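You operate a simulated robot arm through the tools that you are given. There is no shell and no other tool. Be economical: measure what you need, move in short steps, check, and stop when the job is done.

You run a simulated robot arm. Do the job below in one go: nothing can be reset, and whatever is moved stays where it is left.

Task
Shut off the sink's water and prove it at both taps.
Fine: yellow lever first, so that hardly any water runs; open both taps, then close them again.

Only the result counts: the job must be done as asked and must still hold three seconds after the hand-in. Knocking over, shifting, dropping, spilling or breaking anything else fails it.

Robot
A 6-joint arm with a two-finger parallel gripper, fixed in place. Base frame: the origin is at the foot of the arm, x ahead of it, y to its left, z up. Lengths are in mm, angles in degrees, forces in N, time in s.
Its first joint turns from -66.0 to 66.0 degrees. Payload 2.45 kg.
The TCP is the grasp point between the finger pads, 24 mm short of the fingertips. In the tool frame z runs along the fingers and y along their closing line. Largest opening 68 mm; finger width 17, thickness 10; the body of the gripper, 40 by 70 mm, starts 41 mm behind the TCP.
Orientation is that of the tool frame in the base frame, as a unit quaternion [w, x, y, z]. With the fingers straight down and closing along the base's y, the tool's x points along the base's -x, its y along +y and its z along -z.

Tools
- The arm moves only by the tool servo_tool. Its argument "steps" is one flat list of numbers, 6 for each row, row after row: the shift along the tool's x, y, z in units of 20 mm (1.0 is 20 mm), then the turn, a rotation vector about the tool's x, y, z in units of 4 degrees (1.0 is 4 degrees). In form: [dx, dy, dz, wx, wy, wz, dx, dy, dz, wx, wy, wz, ...]. A call has 1 to 10 rows; each row shifts and turns the commanded pose from where the row before left it, along the tool's axes as they then stand. "claw" is the gripper command, from -1 (shut) to 1 (fully open), values between in proportion, set as the call begins (left out, the last holds). A call with a number of a shift or a turn outside -1 to 1 is refused whole. Each row takes 0.2 s and may step no farther than 50 mm and 8.6 degrees from the row before; otherwise, or with a gripper value out of range, the whole call is refused. Where a pose cannot be reached the arm comes as near as it can. A force on the tool above 40 N (or 10 N above the force at the start of the call, whichever is more), or a blocked arm, ends the call early, and 0.2 s more pass. The fingers move at their own pace (about 108 mm/s each) and stop on an object; they squeeze with about 33 N. The grip force told is the motor's: it shows also when the fingers shut on nothing. Time passes only in rows, and 0.2 s behind the last, so rows that do not move let the fingers close. It gives the time, the measured TCP pose, the force on the tool (base axes), the opening and the grip force at its end, in the units of the frame above (readings bear some noise).
- Cameras (640 x 400 px; columns grow to the right, rows downward): "scene" is fixed at [177.5, 417.1, 1498.7]; the picture's right is [-0.69, -0.72, 0.00], its down [-0.24, 0.22, -0.95] and it looks along [0.69, -0.65, -0.33] (base axes); focal length 311 px, centre (320, 200). "wrist" rides on the gripper at [84, 11, -75] in the tool frame; the picture's right is [-0.13, 0.99, 0.00], its down [-0.60, -0.08, -0.79] and it looks along [-0.79, -0.10, 0.61] (tool axes); focal length 251 px, centre (320, 200). There is no depth. A picture from a camera that has moved, and an enlarged one, comes with that camera's place and axes in the base frame and with its lens. The place of the scene camera against the robot may be out by one fixed shift of up to 12 mm in any direction.
- get_image(camera): a new picture of that camera. It takes no simulated time.
- close_up(camera, box): a new picture of the part [left, top, right, bottom] of that camera's present view, enlarged. It takes no simulated time.
- job_done(): hands the job in; it is judged then, once.

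Work in short steps. Places have to be worked out from the pictures, the camera data and where the tool is seen: move nearer, look again, correct. Check each grasp and each placing, and mend what went wrong. You have 120 turns and 76 pictures in all, those below and enlarged ones among them. Open the gripper and draw the arm clear of the work before you hand the job in, unless the task says otherwise; then end with one line.

The tools are called after ">>>" as a command line: name --argument value ..., lists and objects as JSON in quotes. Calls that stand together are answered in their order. servo_tool: Moves the arm, as the interface text tells. Its arguments: {"type":"object","properties":{"steps":{"type":"array"},"claw":{"type":"number"}},"required":["steps"]} The other tools are called the same way: get_image (camera) takes a picture; close_up (camera, box) takes an enlarged picture of a part of a camera's view; job_done () hands the job in.

At the start:

```text
clock: 0.0
ee_pos: [433.3, 23.7, 1373.2]
tool_rot: [0.001, 0.0, 1.0, 0.0]
ft_force: [0.7, -0.9, -1.5]
width: 68.2
gripper_force: 0.1
```

scene: 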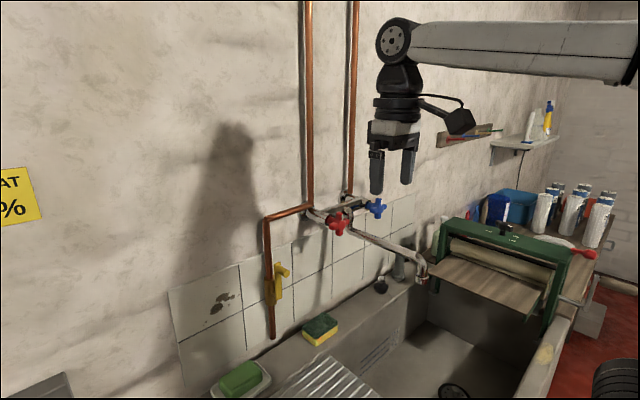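
wrist: 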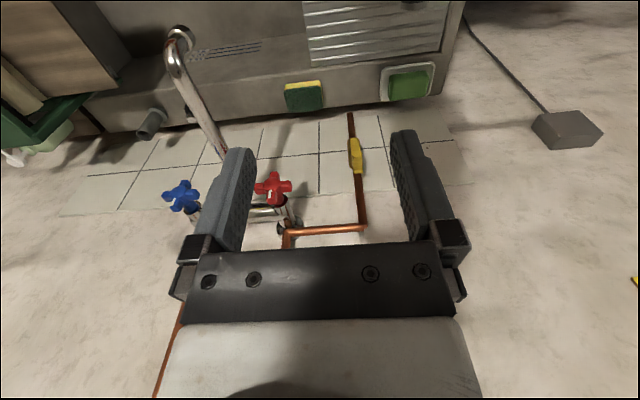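

I'll look closer at the valve, taps and pipework before moving.

>>> close_up --camera "scene" --box '[230, 170, 450, 350]'

>>> close_up --camera "wrist" --box '[140, 90, 460, 290]'

```text
2.22 times, centred on (340, 260) of scene
camera zoom: at [177.5, 417.1, 1498.7], right [-0.69, -0.72, 0.0], down [-0.24, 0.22, -0.95], along [0.69, -0.65, -0.33], focal length 691 px, centre (276, 67)
```

zoom: 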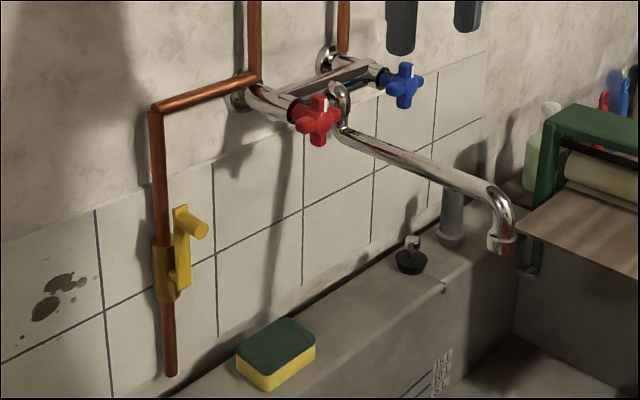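

```text
2.00 times, centred on (300, 190) of wrist
camera zoom: at [348.8, 34.1, 1448.9], right [0.13, 0.99, 0.0], down [0.6, -0.08, 0.79], along [0.79, -0.1, -0.61], focal length 503 px, centre (360, 220)
```

zoom: 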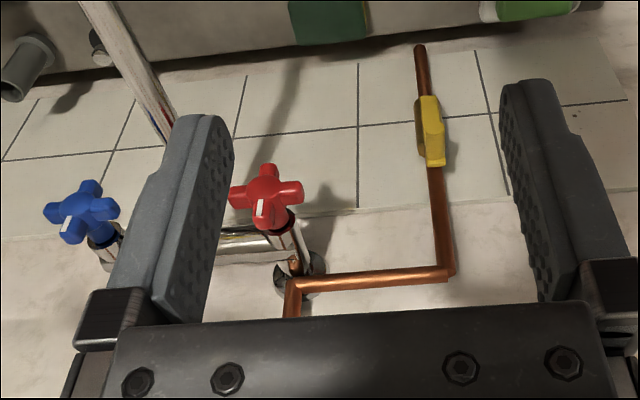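

Triangulating gives approximate positions: red hub (637,-77,1195), blue hub (642,-233,1195), and lever valve (716,58,1045). The wall lies ahead in +x. I'll move forward a bit and start tilting the tool to point horizontally at the wall.

>>> servo_tool --steps '[-1, 0, 0, 0, -1, 0, -1, 0, 0, 0, -1, 0, -1, 0, 0, 0, -1, 0, 0, 0, 0, 0, -1, 0, 0, 0, 0, 0, -1, 0, 0, 0, 0, 0, -1, 0, 0, 0, 0, 0, -1, 0, 0, 0, 0, 0, -1, 0, 0, 0, 0, 0, -1, 0, 0, 0, 0, 0, -1, 0]'

```text
clock: 2.2
ee_pos: [493.3, 23.1, 1377.3]
tool_rot: [0.342, 0.0, 0.94, 0.0]
ft_force: [-1.0, -0.3, 0.0]
width: 67.9
gripper_force: 0.1
```

Tilt of 40° reached cleanly. Continuing to horizontal.

>>> servo_tool --steps '[0, 0, 0, 0, -1, 0, 0, 0, 0, 0, -1, 0, 0, 0, 0, 0, -1, 0, 0, 0, 0, 0, -1, 0, 0, 0, 0, 0, -1, 0, 0, 0, 0, 0, -1, 0, 0, 0, 0, 0, -1, 0, 0, 0, 0, 0, -1, 0, 0, 0, 0, 0, -1, 0, 0, 0, 0, 0, -1, 0]'

>>> servo_tool --steps '[0, 0, 0, 0, -1, 0, 0, 0, 0, 0, -1, 0, 0, 0, 0, 0, -0.5, 0, 1, 0, 0, 0, 0, 0, 1, 0, 0, 0, 0, 0, 1, 0, 0, 0, 0, 0]'

>>> get_image --camera "wrist"

>>> get_image --camera "scene"

```text
clock: 4.4
ee_pos: [551.3, 22.0, 1378.9]
tool_rot: [0.607, 0.01, 0.795, -0.012]
ft_force: [-0.8, 0.1, 0.5]
width: 68.0
gripper_force: 0.1
out of reach, approached as far as the arm can: row 1, 2, 3, 4, 5, 6, 7, 9, 10
```

```text
clock: 5.8
ee_pos: [541.1, 17.4, 1319.8]
tool_rot: [0.637, 0.017, 0.77, -0.022]
ft_force: [-0.5, 0.0, -0.1]
width: 67.9
gripper_force: 0.1
out of reach, approached as far as the arm can: row 2
```

```text
71 pictures are left
camera wrist: at [451.8, 32.8, 1252.0], right [0.08, 0.99, 0.11], down [-0.67, -0.03, 0.74], along [0.74, -0.13, 0.66], focal length 251 px, centre (320, 200)
```

wrist: 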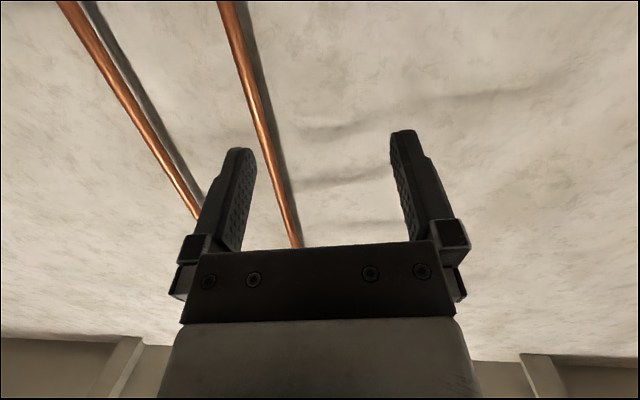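

```text
70 pictures are left
```

scene: 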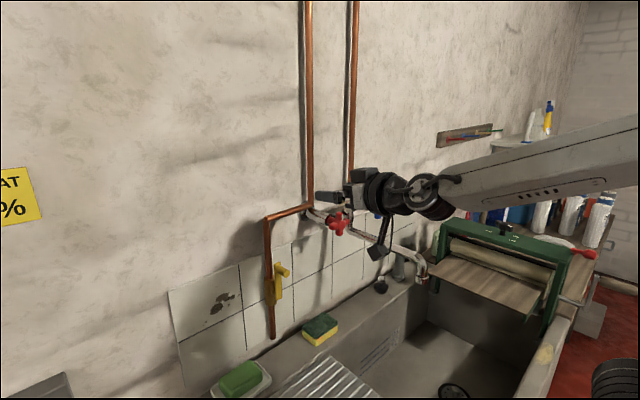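

The arm can't quite reach horizontal this close in, and the wrist camera now looks up. I'll pitch back to about 45° down, which gives a level view of the fittings.

>>> servo_tool --steps '[0, -1, 0, 0, 1, 0, 0, -1, 0, 0, 1, 0, 0, -1, 0, 0, 1, 0, 0, -1, 0, 0, 1, 0, 0, 0, 0, 0, 1, 0, 0, 0, 0, 0, 1, 0, 0, 0, 0, 0, 1, 0, 0, 0, 0, 0, 1, 0, 0, 0, 0, 0, 1, 0, 0, 0, 0, 0, 1, 0]'

>>> get_image --camera "wrist"

```text
clock: 8.0
ee_pos: [524.5, -112.3, 1304.3]
tool_rot: [0.338, 0.02, 0.941, -0.008]
ft_force: [-0.4, -0.1, 0.0]
width: 68.1
gripper_force: 0.1
out of reach, approached as far as the arm can: row 7, 8, 9, 10
```

```text
69 pictures are left
camera wrist: at [412.6, -95.4, 1309.4], right [0.14, 0.99, 0.08], down [-0.04, -0.08, 1.0], along [0.99, -0.15, 0.03], focal length 251 px, centre (320, 200)
```

wrist: 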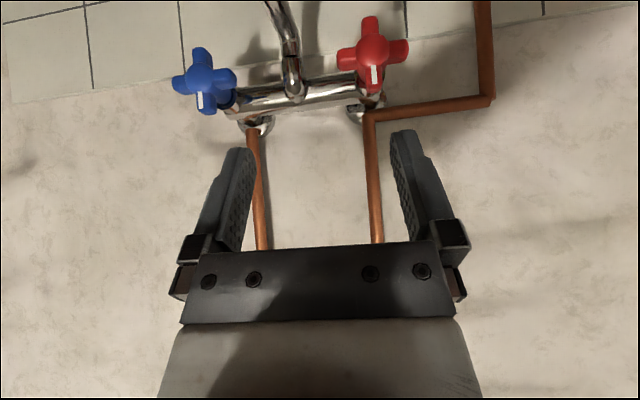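

>>> close_up --camera "wrist" --box '[160, 0, 520, 140]'

```text
1.78 times, centred on (340, 70) of wrist
camera zoom: at [412.6, -95.4, 1309.4], right [0.14, 0.99, 0.08], down [-0.04, -0.08, 1.0], along [0.99, -0.15, 0.03], focal length 447 px, centre (284, 431)
```

zoom: 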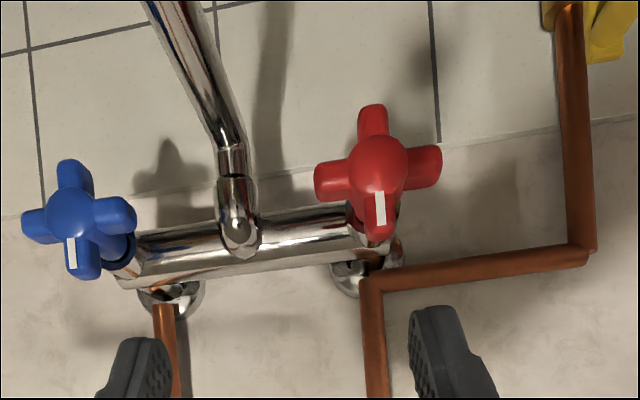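

Both tap marks point straight up. Each handle is a four-arm cross with its axis roughly along x. Next I'll slide over in +y and down for a closer look at the yellow lever.

>>> servo_tool --steps '[0, 1, 0, 0, 0, 0, 0, 1, 0, 0, 0, 0, 0, 1, 0, 0, 0, 0, 0, 1, 0, 0, 0, 0, 0.6, 1, 0.75, 0, 0, 0, 0.6, 1, 0.75, 0, 0, 0, 0.6, 1, 0.75, 0, 0, 0, 0.6, 0.5, 0.75, 0, 0, 0, 0.6, 0, 0.75, 0, 0, 0, 0.6, 0, 0.75, 0, 0, 0]'

>>> get_image --camera "wrist"

```text
clock: 10.2
ee_pos: [506.7, -67.6, 1148.8]
tool_rot: [0.335, 0.024, 0.942, -0.016]
ft_force: [-0.9, 0.7, -1.0]
width: 68.0
gripper_force: 0.0
out of reach, approached as far as the arm can: row 1, 2, 3, 4, 5, 6, 7, 8
```

```text
67 pictures are left
camera wrist: at [394.7, -49.7, 1154.2], right [0.15, 0.99, 0.07], down [-0.04, -0.06, 1.0], along [0.99, -0.16, 0.03], focal length 251 px, centre (320, 200)
```

wrist: 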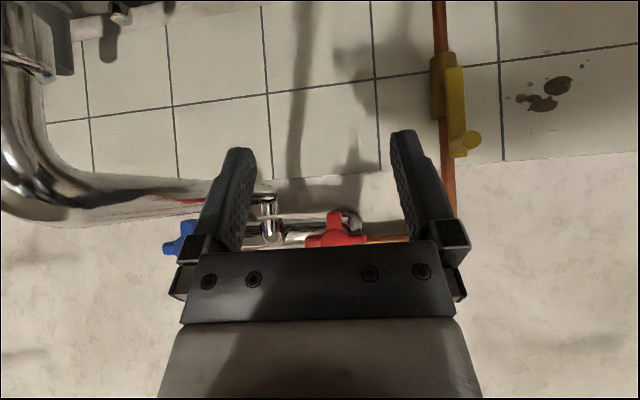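

The lever is visible: its knob sticks out toward the room at the top of the handle. The +y moves were limited, so I'll test sideways motion on its own.

>>> servo_tool --steps '[0, 1, 0, 0, 0, 0, 0, 1, 0, 0, 0, 0, 0, 1, 0, 0, 0, 0, 0, 1, 0, 0, 0, 0]'

```text
clock: 11.2
ee_pos: [535.4, -25.0, 1170.5]
tool_rot: [0.426, 0.015, 0.904, -0.021]
ft_force: [0.0, -0.4, 0.4]
width: 67.9
gripper_force: 0.1
out of reach, approached as far as the arm can: row 2, 3, 4
```

The arm has a minimum wrist radius, so I have to stay further out in x. The knob end is near (664,61,1115) and the lever pivot near (700,57,1048). I'll move to a spot in front of the knob.

>>> servo_tool --steps '[-0.2, 0, 1, 0, 0, 0, -0.2, 0.86, 0.94, 0, 0, 0, -0.2, 0.86, 0.94, 0, 0, 0, -0.2, 0.86, 0.94, 0, 0, 0, -0.2, 0.86, 0.94, 0, 0, 0, 0, 0.86, 0, 0, 0, 0]'

>>> get_image --camera "wrist"

>>> get_image --camera "scene"

```text
clock: 12.6
ee_pos: [609.0, 64.1, 1120.0]
tool_rot: [0.403, 0.03, 0.914, -0.03]
ft_force: [0.0, 0.1, 0.4]
width: 68.0
gripper_force: 0.1
out of reach, approached as far as the arm can: row 1
```

```text
66 pictures are left
camera wrist: at [498.2, 83.6, 1108.5], right [0.17, 0.98, 0.07], down [-0.18, -0.03, 0.98], along [0.97, -0.18, 0.18], focal length 251 px, centre (320, 200)
```

wrist: 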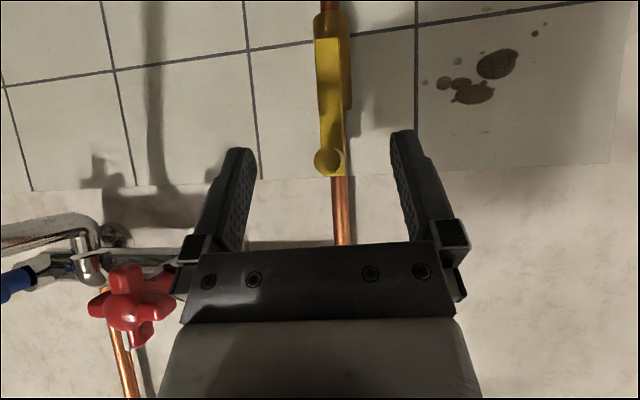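

```text
65 pictures are left
```

scene: 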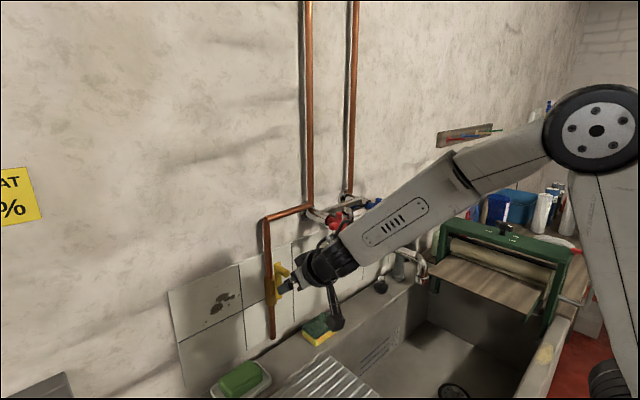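

The knob is centred between the fingers, and its end is at about (664,60,1113). I'll narrow the opening to about 42 mm, correct the small yaw, and advance to cage the knob.

>>> servo_tool --claw 0.24 --steps '[0, 0, 0, -0.55, 0, -0.5, 0, 0, 0, -0.55, 0, -0.5, -0.465, 0, 0.64, 0, 0, 0, -0.465, 0, 0.64, 0, 0, 0]'

>>> get_image --camera "wrist"

```text
clock: 13.6
ee_pos: [640.9, 64.5, 1114.9]
tool_rot: [0.403, -0.016, 0.915, -0.01]
ft_force: [-0.4, 0.4, -0.7]
width: 42.2
gripper_force: 0.0
```

```text
64 pictures are left
camera wrist: at [528.3, 72.4, 1104.6], right [0.06, 1.0, 0.06], down [-0.18, -0.05, 0.98], along [0.98, -0.07, 0.17], focal length 251 px, centre (320, 200)
```

wrist: 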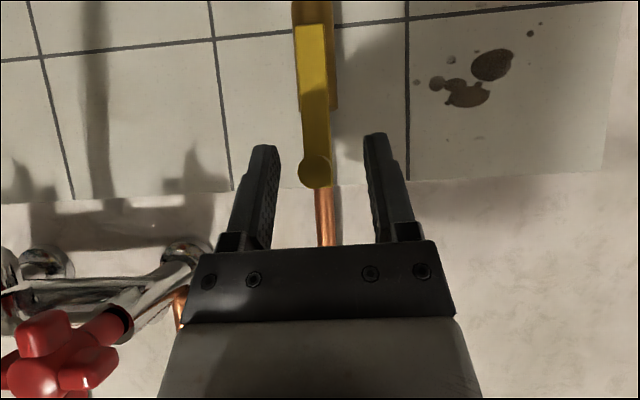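

Knob confirmed at (664,60,1112), centred in the gap. Advancing the last 31 mm.

>>> servo_tool --steps '[-0.47, -0.1, 0.62, 0, 0, 0, -0.47, -0.1, 0.62, 0, 0, 0]'

>>> get_image --camera "wrist"

>>> close_up --camera "scene" --box '[230, 220, 350, 320]'

```text
clock: 14.2
ee_pos: [670.8, 60.1, 1113.4]
tool_rot: [0.403, -0.017, 0.915, -0.01]
ft_force: [0.2, 0.0, -0.6]
width: 42.2
gripper_force: 0.1
```

```text
63 pictures are left
camera wrist: at [558.5, 68.7, 1102.5], right [0.06, 1.0, 0.06], down [-0.18, -0.05, 0.98], along [0.98, -0.07, 0.17], focal length 251 px, centre (320, 200)
```

wrist: 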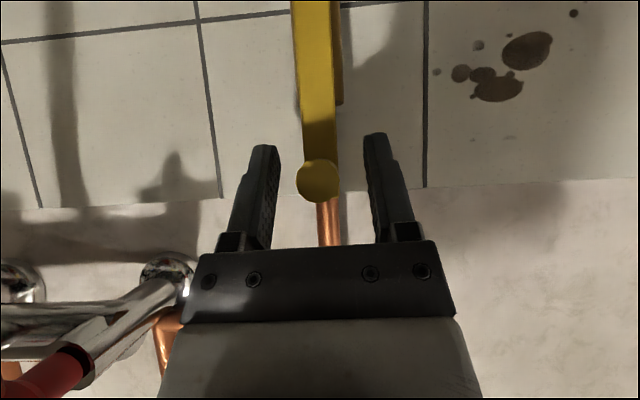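

```text
4.00 times, centred on (290, 270) of scene
camera zoom: at [177.5, 417.1, 1498.7], right [-0.69, -0.72, 0.0], down [-0.24, 0.22, -0.95], along [0.69, -0.65, -0.33], focal length 1244 px, centre (440, -80)
```

zoom: 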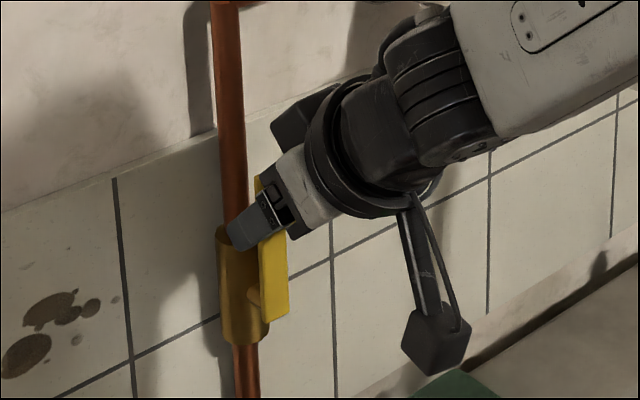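

The knob is caged. The pivot is around (y 59, z 1045), giving a lever radius of about 68 mm. I'll gently test the +y direction along the arc and watch the force.

>>> servo_tool --steps '[0, 0.4, 0, 0, 0, 0, 0.02, 0.4, 0.02, 0, 0, 0, 0.06, 0.4, 0.06, 0, 0, 0, 0.08, 0.35, 0.08, 0, 0, 0]'

>>> get_image --camera "wrist"

```text
clock: 15.2
ee_pos: [668.3, 92.4, 1106.9]
tool_rot: [0.403, -0.017, 0.915, -0.009]
ft_force: [-0.5, -0.2, 0.9]
width: 42.9
gripper_force: 0.6
```

```text
61 pictures are left
camera wrist: at [556.9, 100.5, 1096.7], right [0.06, 1.0, 0.06], down [-0.18, -0.05, 0.98], along [0.98, -0.07, 0.17], focal length 251 px, centre (320, 200)
```

wrist: 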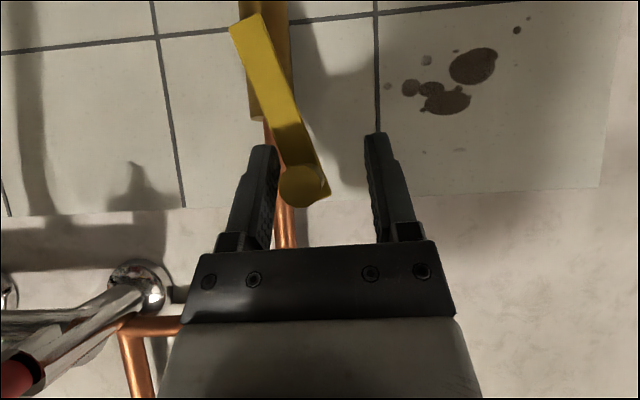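

The lever swings freely toward +y, at about 22° now, with the knob near (y 84, z 1108). I'll centre on it and grip it so I can carry it round the rest of the arc.

>>> servo_tool --steps '[-0.17, -0.4, 0.18, 0, 0, 0]'

>>> servo_tool --claw -1 --steps '[0, 0, 0, 0, 0, 0, 0, 0, 0, 0, 0, 0]'

```text
clock: 15.6
ee_pos: [673.1, 84.5, 1108.1]
tool_rot: [0.403, -0.017, 0.915, -0.009]
ft_force: [0.0, 0.7, -0.7]
width: 42.2
gripper_force: 0.0
```

```text
clock: 16.2
ee_pos: [674.2, 82.8, 1107.9]
tool_rot: [0.404, -0.016, 0.914, -0.01]
ft_force: [-6.0, -6.1, 6.6]
width: 23.6
gripper_force: 40.1
```

The grip holds. Moving along the arc to about 57°.

>>> servo_tool --steps '[0.236, 0.625, 0.216, 0, 0, 0, 0.325, 0.55, 0.297, 0, 0, 0, 0.406, 0.44, 0.371, 0, 0, 0]'

>>> get_image --camera "wrist"

```text
clock: 16.7
ee_pos: [673.9, 94.3, 1104.2]
tool_rot: [0.406, -0.017, 0.914, -0.015]
ft_force: [-21.3, -2.6, 12.1]
width: 26.5
gripper_force: 42.0
stopped in row 2: the force on the tool passed its limit (the readings are from after the stop); the commanded pose is now the measured one
```

```text
60 pictures are left
camera wrist: at [561.9, 102.7, 1092.3], right [0.07, 1.0, 0.05], down [-0.18, -0.04, 0.98], along [0.98, -0.08, 0.18], focal length 251 px, centre (320, 200)
```

wrist: 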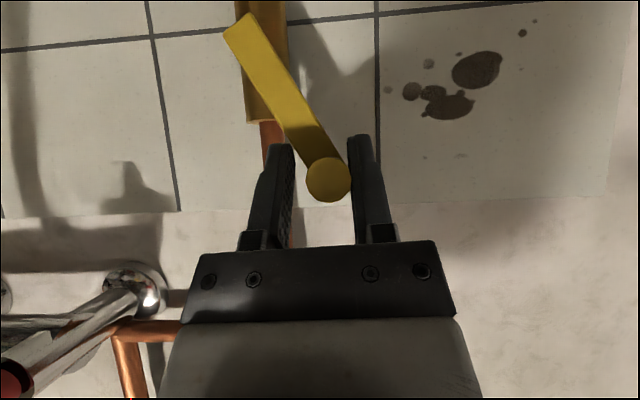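

The fingertips bound against the lever plate. I'll relax to a loose cage, back off slightly in x, and push with the finger side instead.

>>> servo_tool --claw 0.3 --steps '[0, 0, 0, 0, 0, 0, 0.17, 0, -0.18, 0, 0, 0, 0.17, 0, -0.18, 0, 0, 0]'

>>> servo_tool --steps '[0.1, 0.5, 0.1, 0, 0, 0, 0.2, 0.5, 0.18, 0, 0, 0, 0.3, 0.5, 0.25, 0, 0, 0, 0.3, 0.4, 0.28, 0, 0, 0]'

>>> get_image --camera "wrist"

```text
clock: 17.5
ee_pos: [666.3, 93.1, 1102.7]
tool_rot: [0.405, -0.016, 0.914, -0.015]
ft_force: [0.4, -0.3, -0.2]
width: 44.2
gripper_force: 0.1
```

```text
clock: 18.5
ee_pos: [664.2, 131.3, 1076.9]
tool_rot: [0.405, -0.017, 0.914, -0.015]
ft_force: [0.0, -2.6, 0.5]
width: 45.1
gripper_force: 0.6
```

```text
59 pictures are left
camera wrist: at [552.5, 140.4, 1066.0], right [0.07, 1.0, 0.06], down [-0.18, -0.04, 0.98], along [0.98, -0.08, 0.18], focal length 251 px, centre (320, 200)
```

wrist: 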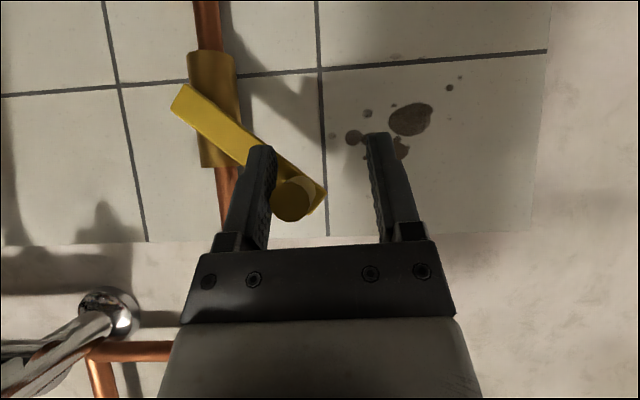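

Lever is about 55° round. Now I'll back out, rise above the knob with fingers closed, and press it down the rest of the way.

>>> servo_tool --steps '[0.68, 0, -0.74, 0, 0, 0, 0.68, 0, -0.74, 0, 0, 0, -0.68, -0.15, -0.63, 0, 0, 0, -0.68, -0.15, -0.63, 0, 0, 0, -0.68, -0.15, -0.63, 0, 0, 0]'

>>> servo_tool --claw -1 --steps '[-0.5, 0, 0.54, 0, 0, 0, -0.5, 0, 0.54, 0, 0, 0, -0.5, 0, 0.54, 0, 0, 0]'

>>> get_image --camera "wrist"

```text
clock: 19.7
ee_pos: [623.5, 122.5, 1132.3]
tool_rot: [0.405, -0.016, 0.914, -0.016]
ft_force: [0.3, -0.6, 0.5]
width: 44.0
gripper_force: 0.0
```

```text
clock: 20.5
ee_pos: [668.6, 125.4, 1133.1]
tool_rot: [0.406, -0.017, 0.914, -0.015]
ft_force: [0.5, 0.3, 0.0]
width: 0.0
gripper_force: 23.6
```

```text
58 pictures are left
camera wrist: at [556.4, 133.8, 1121.8], right [0.07, 1.0, 0.06], down [-0.18, -0.04, 0.98], along [0.98, -0.08, 0.18], focal length 251 px, centre (320, 200)
```

wrist: 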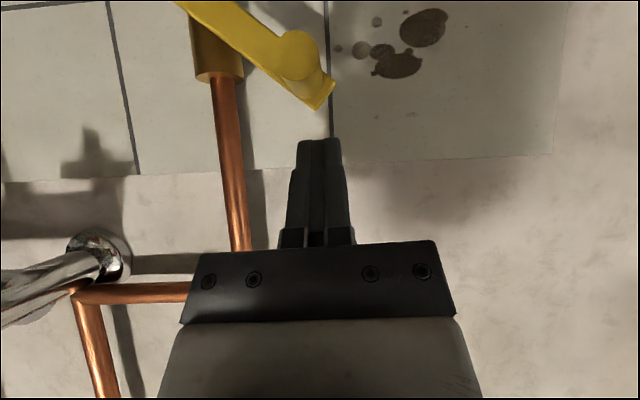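

Closed fingers are above the knob. Pressing down in 10 mm rows.

>>> servo_tool --steps '[0.37, 0, 0.34, 0, 0, 0, 0.37, 0, 0.34, 0, 0, 0, 0.37, 0, 0.34, 0, 0, 0, 0.37, 0.1, 0.34, 0, 0, 0, 0.37, 0, 0.34, 0, 0, 0]'

>>> get_image --camera "wrist"

>>> close_up --camera "scene" --box '[220, 220, 340, 320]'

```text
clock: 21.7
ee_pos: [668.8, 125.2, 1083.3]
tool_rot: [0.406, -0.016, 0.914, -0.015]
ft_force: [-0.1, 0.3, -0.1]
width: 0.3
gripper_force: 23.9
```

```text
57 pictures are left
camera wrist: at [556.4, 133.4, 1070.7], right [0.07, 1.0, 0.05], down [-0.18, -0.04, 0.98], along [0.98, -0.08, 0.18], focal length 251 px, centre (320, 200)
```

wrist: 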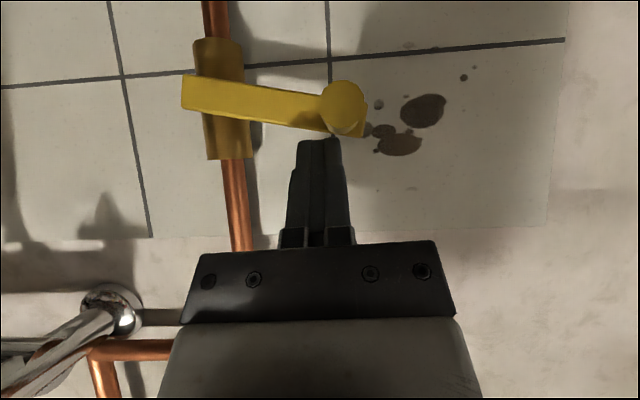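

```text
4.00 times, centred on (280, 270) of scene
camera zoom: at [177.5, 417.1, 1498.7], right [-0.69, -0.72, 0.0], down [-0.24, 0.22, -0.95], along [0.69, -0.65, -0.33], focal length 1244 px, centre (480, -80)
```

zoom: 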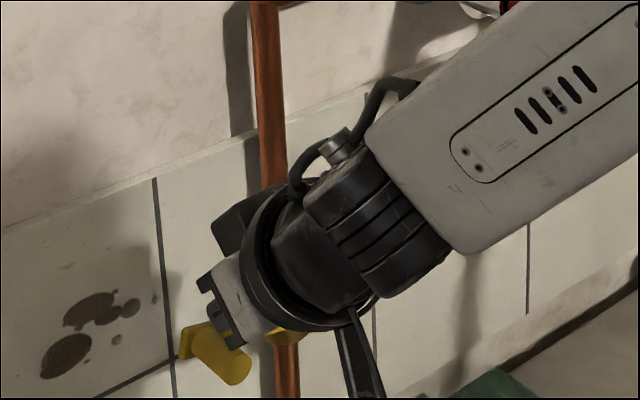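

Lever is about 77° round. Pressing further until it reaches its stop.

>>> servo_tool --steps '[0.18, 0.15, 0.17, 0, 0, 0, 0.18, 0.15, 0.17, 0, 0, 0, 0.18, 0, 0.17, 0, 0, 0, 0.15, 0, 0.13, 0, 0, 0]'

>>> get_image --camera "wrist"

```text
clock: 22.7
ee_pos: [668.5, 130.5, 1065.5]
tool_rot: [0.406, -0.017, 0.914, -0.015]
ft_force: [-2.8, 2.3, 6.0]
width: 0.1
gripper_force: 23.7
```

```text
55 pictures are left
camera wrist: at [556.5, 139.1, 1053.4], right [0.07, 1.0, 0.06], down [-0.18, -0.04, 0.98], along [0.98, -0.08, 0.18], focal length 251 px, centre (320, 200)
```

wrist: 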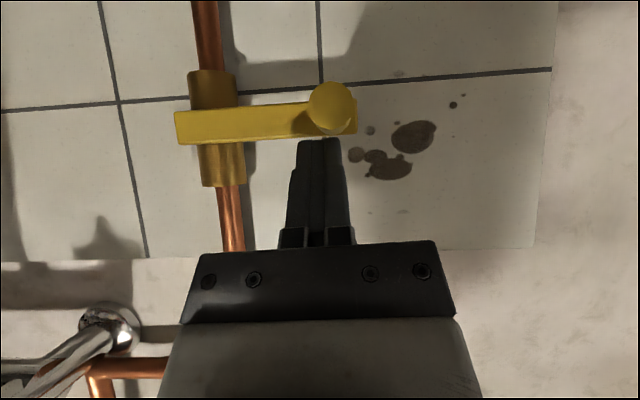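

Lever is nearly horizontal with about 6 N of reaction. I'll press a few millimetres more to confirm the stop.

>>> servo_tool --steps '[0.09, 0, 0.08, 0, 0, 0, 0.09, 0, 0.08, 0, 0, 0]'

>>> close_up --camera "wrist" --box '[140, 40, 460, 240]'

```text
clock: 23.3
ee_pos: [668.7, 130.3, 1063.2]
tool_rot: [0.41, -0.017, 0.912, -0.014]
ft_force: [-16.1, 3.2, 34.4]
width: 0.0
gripper_force: 23.4
```

```text
2.00 times, centred on (300, 140) of wrist
camera zoom: at [557.3, 139.0, 1051.0], right [0.07, 1.0, 0.06], down [-0.19, -0.04, 0.98], along [0.98, -0.08, 0.19], focal length 503 px, centre (360, 320)
```

zoom: 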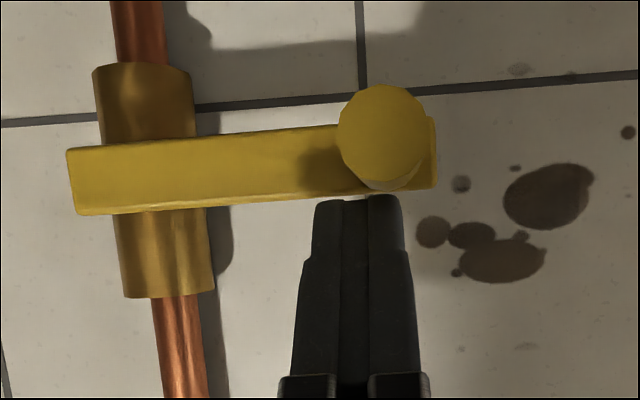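

The lever hit its hard stop (34 N) and sits exactly crosswise to the pipe, so the supply is shut. I'll lift off, back away and move toward the red tap.

>>> servo_tool --steps '[-0.37, 0, -0.34, 0, 0, 0, -0.74, 0, -0.68, 0, 0, 0, -0.74, 0, -0.68, 0, 0, 0, 0.68, 0, -0.74, 0, 0, 0, 0.68, 0, -0.74, 0, 0, 0, 0.68, 0, -0.74, 0, 0, 0, -0.74, -1, -0.68, 0, 0, 0, -0.74, -1, -0.68, 0, 0, 0, -0.74, -1, -0.68, 0, 0, 0, -0.74, -1, -0.68, 0, 0, 0]'

>>> servo_tool --steps '[-0.74, -1, -0.68, 0, 0, 0, 0, -1, 0, 0, 0, 0, 0, -1, 0, 0, 0, 0, 0, -1, 0, 0, 0, 0]'

>>> get_image --camera "wrist"

```text
clock: 25.5
ee_pos: [609.6, 52.0, 1192.9]
tool_rot: [0.407, -0.016, 0.913, -0.014]
ft_force: [0.8, -0.3, -0.8]
width: 0.1
gripper_force: 23.6
```

```text
clock: 26.5
ee_pos: [609.6, -26.3, 1216.5]
tool_rot: [0.406, -0.017, 0.914, -0.014]
ft_force: [0.2, 0.7, -0.3]
width: 0.3
gripper_force: 23.5
```

```text
53 pictures are left
camera wrist: at [498.2, -17.1, 1204.1], right [0.07, 1.0, 0.06], down [-0.18, -0.04, 0.98], along [0.98, -0.08, 0.18], focal length 251 px, centre (320, 200)
```

wrist: 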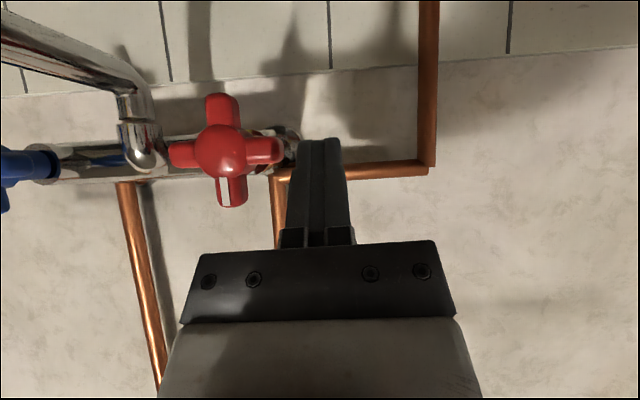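

The red hub front is at about (621,-74,1199), with arms of radius 28 mm. My plan is to hold the tool horizontal with the gripper open and put one finger in the upper-left gap of the cross. Moving it along an arc counter-clockwise opens the tap, and reversing closes it. First I'll back off and pitch to horizontal.

>>> servo_tool --steps '[0.6, 0.5, -0.65, 0, 0, 0, 0.6, 0.5, -0.65, 0, 0, 0, 0, 0, 0, 0, -1, 0, 0, 0, 0, 0, -1, 0, 0, 0, 0, 0, -1, 0, 0, 0, 0, 0, -1, 0, 0, 0, 0, 0, -1, 0, 0, 0, 0, 0, -1, 0, 0, 0, 0, 0, -1, 0, 0, 0, 0, 0, -1, 0]'

>>> servo_tool --steps '[0, 0, 0, 0, -1, 0, 0, 0, 0, 0, -1, 0]'

>>> get_image --camera "scene"

```text
clock: 28.7
ee_pos: [573.4, -8.0, 1215.7]
tool_rot: [0.643, -0.02, 0.766, -0.01]
ft_force: [0.0, 0.2, -0.6]
width: 0.1
gripper_force: 23.4
```

```text
clock: 29.3
ee_pos: [574.3, -6.7, 1214.3]
tool_rot: [0.694, -0.021, 0.719, -0.008]
ft_force: [0.2, 0.4, 0.7]
width: 0.1
gripper_force: 23.5
```

```text
52 pictures are left
```

scene: 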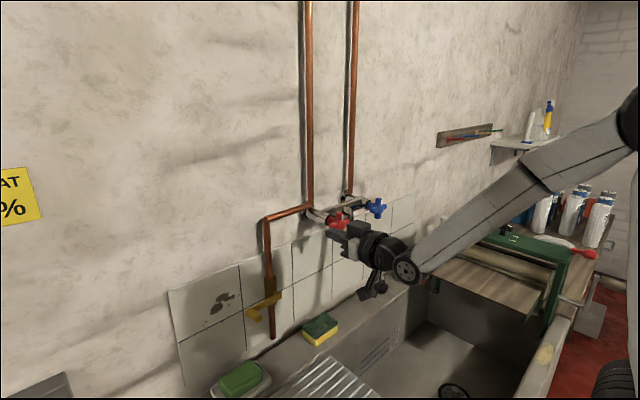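

The tool is horizontal. I'll open the claw and shift slightly so the right finger lines up with the red handle's upper-left gap, then check with the cameras.

>>> servo_tool --claw 1 --steps '[-0.19, -0.42, 0, 0, 0, 0, 0, 0, 0, 0, 0, 0]'

>>> close_up --camera "scene" --box '[290, 180, 410, 260]'

>>> get_image --camera "wrist"

```text
clock: 29.9
ee_pos: [573.3, -14.4, 1219.1]
tool_rot: [0.694, -0.02, 0.72, -0.009]
ft_force: [0.4, -0.1, 0.4]
width: 68.0
gripper_force: 0.0
```

```text
5.00 times, centred on (350, 220) of scene
camera zoom: at [177.5, 417.1, 1498.7], right [-0.69, -0.72, 0.0], down [-0.24, 0.22, -0.95], along [0.69, -0.65, -0.33], focal length 1556 px, centre (170, 100)
```

zoom: 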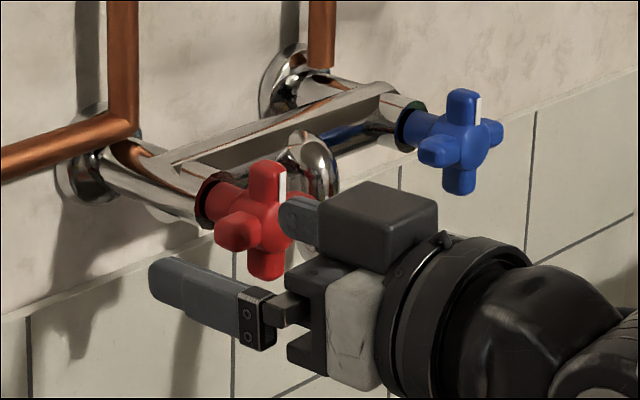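

```text
50 pictures are left
camera wrist: at [496.5, -8.2, 1137.6], right [-0.01, 1.0, 0.09], down [-0.77, -0.07, 0.64], along [0.64, -0.06, 0.77], focal length 251 px, centre (320, 200)
```

wrist: 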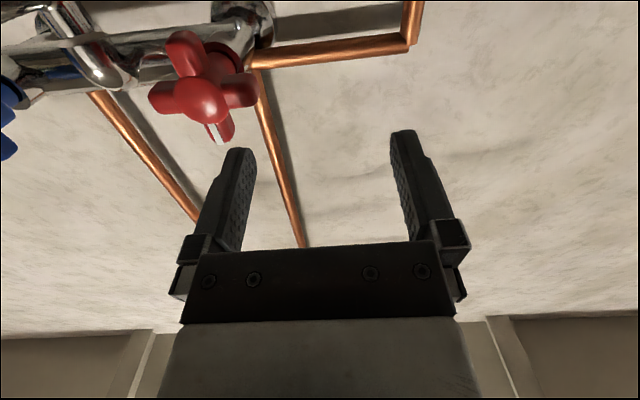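

The right finger is aligned with the gap above-left of the red hub. I'll raise 2 mm and advance 40 mm in x.

>>> servo_tool --steps '[-0.1, 0, 0.5, 0, 0, 0, 0, 0, 0.5, 0, 0, 0, 0, 0, 0.5, 0, 0, 0, 0, 0, 0.5, 0, 0, 0]'

>>> close_up --camera "scene" --box '[290, 180, 410, 260]'

>>> close_up --camera "wrist" --box '[120, 0, 400, 250]'

```text
clock: 30.9
ee_pos: [613.2, -12.6, 1220.9]
tool_rot: [0.694, -0.022, 0.719, -0.007]
ft_force: [-0.6, 0.2, 0.4]
width: 68.0
gripper_force: 0.1
```

```text
5.00 times, centred on (350, 220) of scene
camera zoom: at [177.5, 417.1, 1498.7], right [-0.69, -0.72, 0.0], down [-0.24, 0.22, -0.95], along [0.69, -0.65, -0.33], focal length 1556 px, centre (170, 100)
```

zoom: 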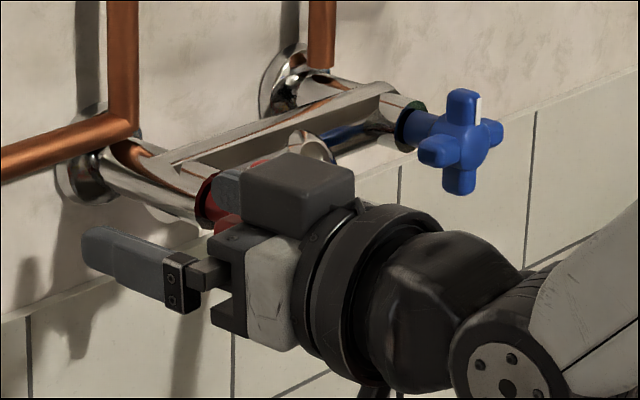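

```text
1.60 times, centred on (260, 125) of wrist
camera zoom: at [536.2, -6.7, 1139.0], right [-0.02, 1.0, 0.09], down [-0.77, -0.07, 0.64], along [0.64, -0.06, 0.77], focal length 402 px, centre (416, 320)
```

zoom: 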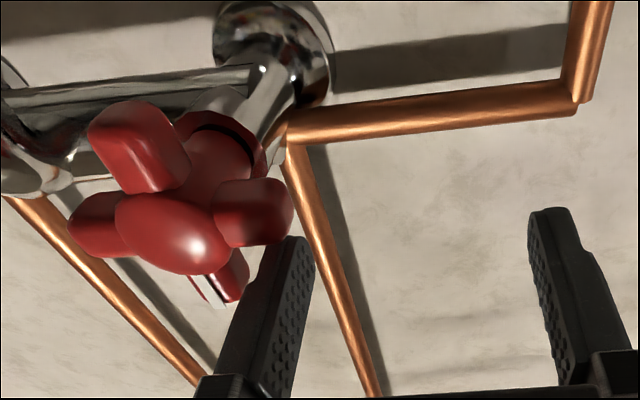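

The finger is inside the gap above the left arm. Starting the counter-clockwise arc, pushing the left arm down.

>>> servo_tool --steps '[0.4, 0.05, 0.15, 0, 0, 0, 0.4, 0.13, 0, 0, 0, 0, 0.35, 0.05, 0, 0, 0, 0]'

>>> close_up --camera "wrist" --box '[120, 0, 400, 250]'

```text
clock: 31.7
ee_pos: [617.1, -9.8, 1196.8]
tool_rot: [0.694, -0.02, 0.72, -0.009]
ft_force: [0.4, 1.2, 0.9]
width: 67.9
gripper_force: 0.1
```

```text
1.60 times, centred on (260, 125) of wrist
camera zoom: at [538.2, -2.9, 1115.1], right [-0.01, 1.0, 0.09], down [-0.77, -0.07, 0.64], along [0.64, -0.06, 0.77], focal length 402 px, centre (416, 320)
```

zoom: 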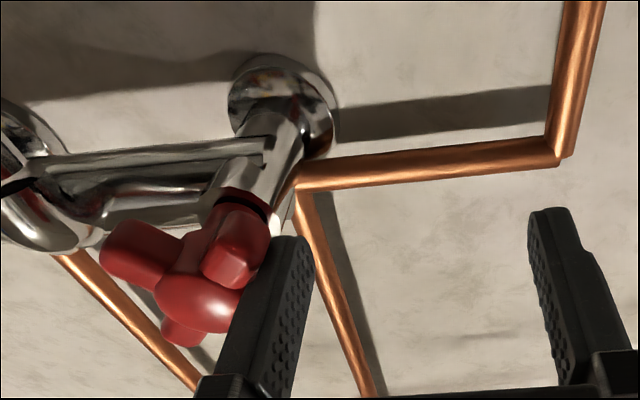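

The handle is turning counter-clockwise with hardly any resistance. Continuing round the arc.

>>> servo_tool --steps '[0.3, 0.05, 0, 0, 0, 0, 0.33, -0.13, 0, 0, 0, 0, 0.28, -0.22, 0, 0, 0, 0, 0.22, -0.28, 0, 0, 0, 0]'

>>> close_up --camera "wrist" --box '[120, 0, 400, 250]'

>>> get_image --camera "scene"

```text
clock: 32.7
ee_pos: [615.2, -23.5, 1173.7]
tool_rot: [0.694, -0.021, 0.72, -0.008]
ft_force: [-1.0, 1.1, 0.7]
width: 67.0
gripper_force: 0.0
```

```text
1.60 times, centred on (260, 125) of wrist
camera zoom: at [538.0, -15.7, 1093.1], right [-0.01, 1.0, 0.09], down [-0.77, -0.07, 0.64], along [0.64, -0.06, 0.77], focal length 402 px, centre (416, 320)
```

zoom: 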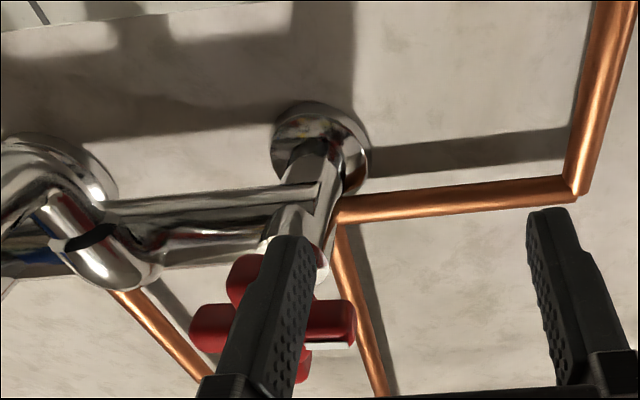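

```text
45 pictures are left
```

scene: 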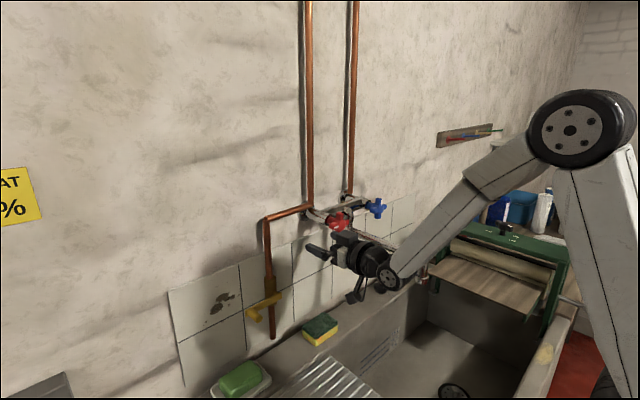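

The mark has gone from top to left, a quarter turn so far. I'll nudge further to see if there's a stop.

>>> servo_tool --steps '[0.12, -0.25, 0, 0, 0, 0, 0.06, -0.35, 0, 0, 0, 0]'

>>> close_up --camera "wrist" --box '[120, 0, 400, 250]'

>>> close_up --camera "scene" --box '[290, 180, 450, 300]'

```text
clock: 33.3
ee_pos: [615.6, -32.8, 1172.0]
tool_rot: [0.694, -0.023, 0.72, -0.006]
ft_force: [-3.0, 2.2, 0.4]
width: 66.0
gripper_force: 0.1
```

```text
1.60 times, centred on (260, 125) of wrist
camera zoom: at [538.3, -27.5, 1091.0], right [-0.02, 1.0, 0.09], down [-0.77, -0.07, 0.64], along [0.64, -0.06, 0.77], focal length 402 px, centre (416, 320)
```

zoom: 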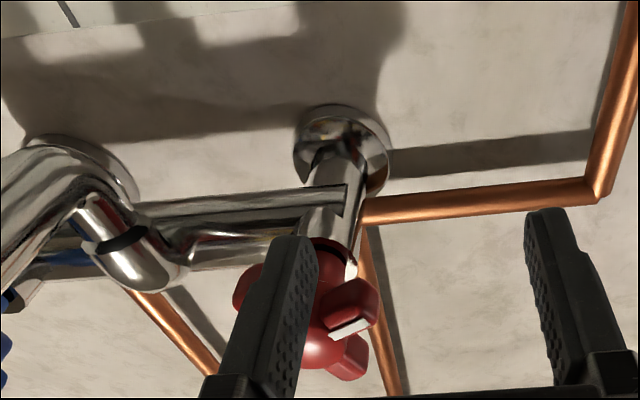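

```text
3.33 times, centred on (370, 240) of scene
camera zoom: at [177.4, 417.2, 1498.7], right [-0.69, -0.72, 0.0], down [-0.24, 0.22, -0.95], along [0.69, -0.65, -0.33], focal length 1037 px, centre (153, 67)
```

zoom: 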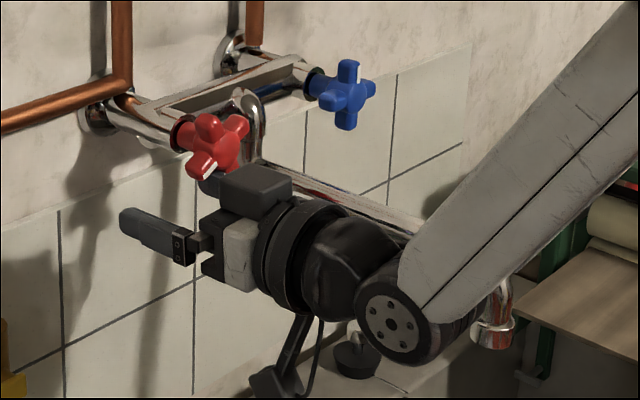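

Now about 110° with no stop and no water from the spout. One more nudge to look for a stop.

>>> servo_tool --steps '[0, -0.45, 0, 0, 0, 0, -0.13, -0.33, 0, 0, 0, 0]'

>>> close_up --camera "scene" --box '[290, 180, 450, 300]'

```text
clock: 33.9
ee_pos: [616.3, -45.7, 1173.1]
tool_rot: [0.691, -0.025, 0.723, -0.006]
ft_force: [3.2, 30.0, -11.4]
width: 44.5
gripper_force: 0.0
```

```text
3.33 times, centred on (370, 240) of scene
camera zoom: at [177.8, 418.2, 1498.4], right [-0.69, -0.73, 0.0], down [-0.24, 0.22, -0.95], along [0.69, -0.65, -0.33], focal length 1037 px, centre (153, 67)
```

zoom: 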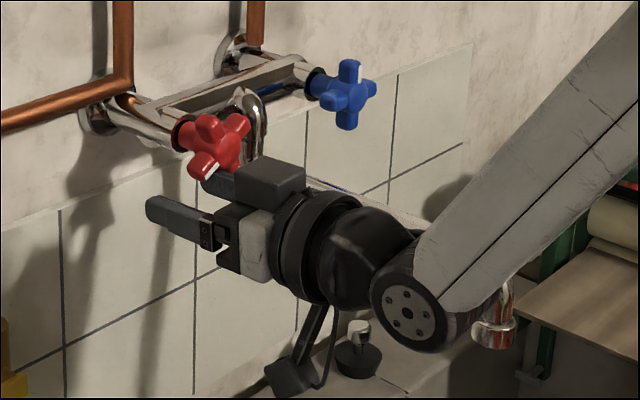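

That's the open stop (30 N, about 120°), and the spout is dry. Next I relieve the pressure, back straight out, and rise high enough to clear the spout before crossing to the blue tap.

>>> servo_tool --steps '[0.1, 0.6, 0, 0, 0, 0, 0.1, 0, -0.5, 0, 0, 0, 0, 0, -1, 0, 0, 0, 0, 0, -0.6, 0, 0, 0, -1, 0, 0, 0, 0, 0, -1, 0, 0, 0, 0, 0, -1, 0, 0, 0, 0, 0, -1, 0, 0, 0, 0, 0, -1, 0, 0, 0, 0, 0, -1, 0, 0, 0, 0, 0]'

>>> get_image --camera "scene"

```text
clock: 36.1
ee_pos: [576.5, -35.5, 1291.9]
tool_rot: [0.693, -0.021, 0.72, -0.008]
ft_force: [0.4, -0.1, -0.6]
width: 68.1
gripper_force: 0.1
```

```text
41 pictures are left
```

scene: 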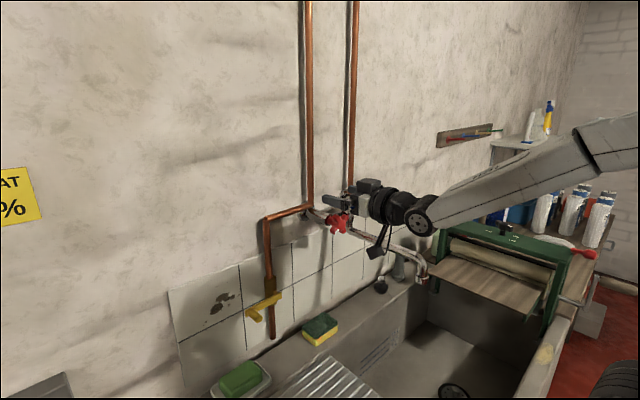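

Clear of the red tap, with no water running. I'll go up another 60 mm, then cross in -y above the spout.

>>> servo_tool --steps '[-1, 0, 0, 0, 0, 0, -1, 0, 0, 0, 0, 0, -0.5, -0.5, 0, 0, 0, 0, 0, -1, 0, 0, 0, 0, 0, -1, 0, 0, 0, 0, 0, -1, 0, 0, 0, 0, 0, -1, 0, 0, 0, 0, 0, -1, 0, 0, 0, 0, 0, -1, 0, 0, 0, 0]'

>>> servo_tool --steps '[0, -1, 0, 0, 0, 0, 0, -1, 0, 0, 0, 0, 0, -1, 0, 0, 0, 0, 0, -1, 0, 0, 0, 0]'

>>> get_image --camera "wrist"

>>> get_image --camera "scene"

```text
clock: 38.1
ee_pos: [583.0, -162.6, 1345.2]
tool_rot: [0.693, -0.022, 0.72, -0.008]
ft_force: [-1.1, 0.0, 0.3]
width: 68.1
gripper_force: 0.0
```

```text
clock: 39.1
ee_pos: [585.8, -241.3, 1349.5]
tool_rot: [0.694, -0.021, 0.719, -0.007]
ft_force: [-0.6, -1.0, -0.9]
width: 68.1
gripper_force: 0.1
```

```text
40 pictures are left
camera wrist: at [507.3, -234.7, 1269.1], right [-0.02, 1.0, 0.09], down [-0.77, -0.07, 0.64], along [0.64, -0.06, 0.77], focal length 251 px, centre (320, 200)
```

wrist: 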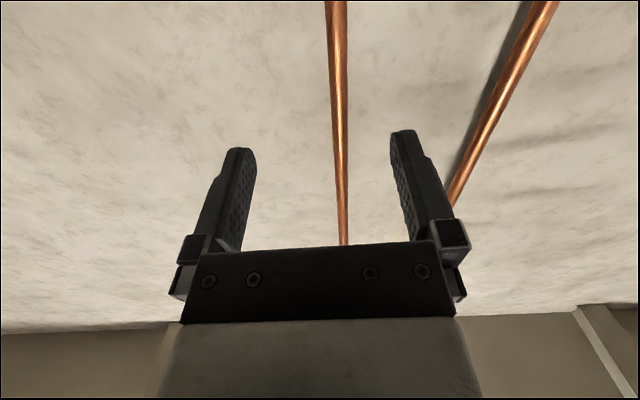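

```text
39 pictures are left
```

scene: 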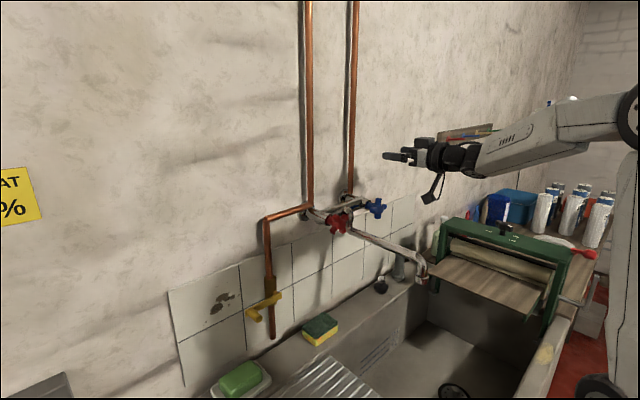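

Past the spout, and high. Now I descend in front of the blue tap, backing off 10 mm first, and then measure it.

>>> servo_tool --steps '[0.5, 0, -0.5, 0, 0, 0, 1, 0, 0, 0, 0, 0, 1, 0, 0, 0, 0, 0, 1, 0, 0, 0, 0, 0, 1, 0, 0, 0, 0, 0, 1, 0, 0, 0, 0, 0]'

>>> get_image --camera "wrist"

>>> close_up --camera "scene" --box '[330, 160, 490, 260]'

```text
clock: 40.5
ee_pos: [569.5, -246.7, 1241.3]
tool_rot: [0.694, -0.021, 0.72, -0.008]
ft_force: [0.5, -0.4, 0.0]
width: 67.9
gripper_force: 0.1
```

```text
38 pictures are left
camera wrist: at [491.7, -239.3, 1159.4], right [-0.01, 1.0, 0.09], down [-0.77, -0.07, 0.64], along [0.64, -0.06, 0.77], focal length 251 px, centre (320, 200)
```

wrist: 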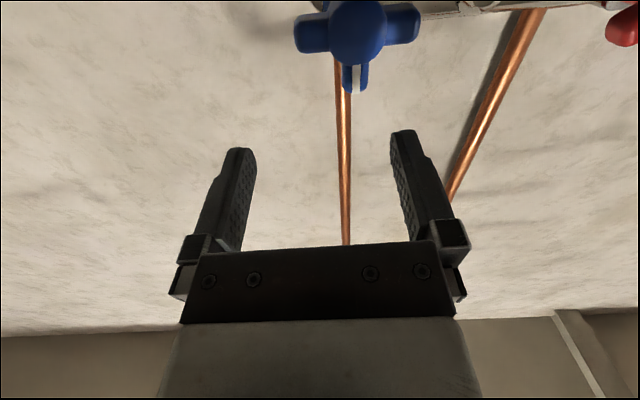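

```text
4.00 times, centred on (410, 210) of scene
camera zoom: at [177.5, 417.1, 1498.7], right [-0.69, -0.72, 0.0], down [-0.24, 0.22, -0.95], along [0.69, -0.65, -0.33], focal length 1244 px, centre (-40, 160)
```

zoom: 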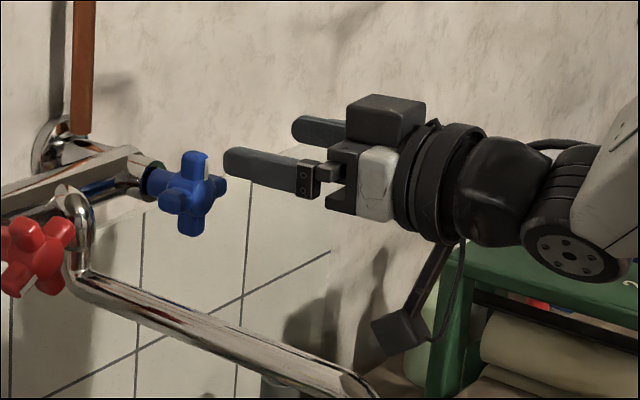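

Blue hub is at (621,-224,1199). I'll lower and line up the left finger with its upper-left gap, then advance.

>>> servo_tool --steps '[0.43, 0.12, 0, 0, 0, 0, 0.43, 0.12, 0, 0, 0, 0, 0, 0, 0.55, 0, 0, 0, 0, 0, 0.55, 0, 0, 0, 0, 0, 0.55, 0, 0, 0, 0, 0, 0.55, 0, 0, 0]'

>>> close_up --camera "wrist" --box '[220, 0, 500, 250]'

>>> close_up --camera "scene" --box '[330, 160, 490, 260]'

```text
clock: 41.9
ee_pos: [613.1, -242.8, 1220.2]
tool_rot: [0.694, -0.02, 0.72, -0.008]
ft_force: [0.2, 0.7, -0.2]
width: 68.2
gripper_force: 0.0
```

```text
1.60 times, centred on (360, 125) of wrist
camera zoom: at [535.9, -235.3, 1139.7], right [-0.01, 1.0, 0.09], down [-0.77, -0.07, 0.64], along [0.64, -0.06, 0.77], focal length 402 px, centre (256, 320)
```

zoom: 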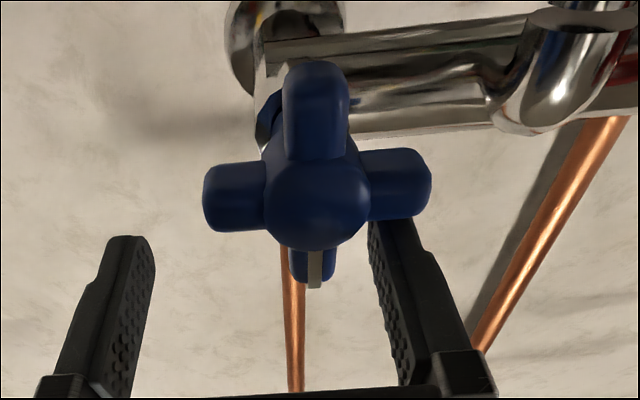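

```text
4.00 times, centred on (410, 210) of scene
camera zoom: at [177.5, 417.1, 1498.7], right [-0.69, -0.72, 0.0], down [-0.24, 0.22, -0.95], along [0.69, -0.65, -0.33], focal length 1244 px, centre (-40, 160)
```

zoom: 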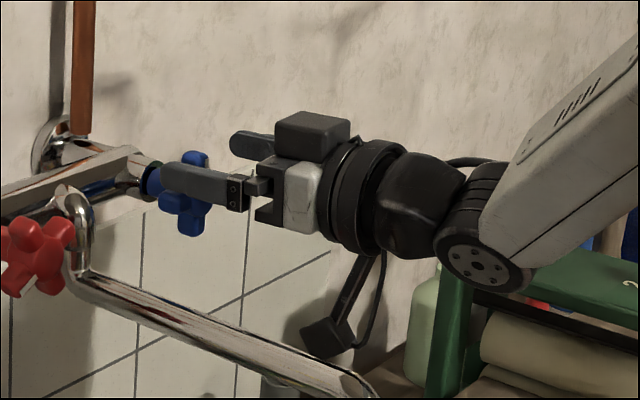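

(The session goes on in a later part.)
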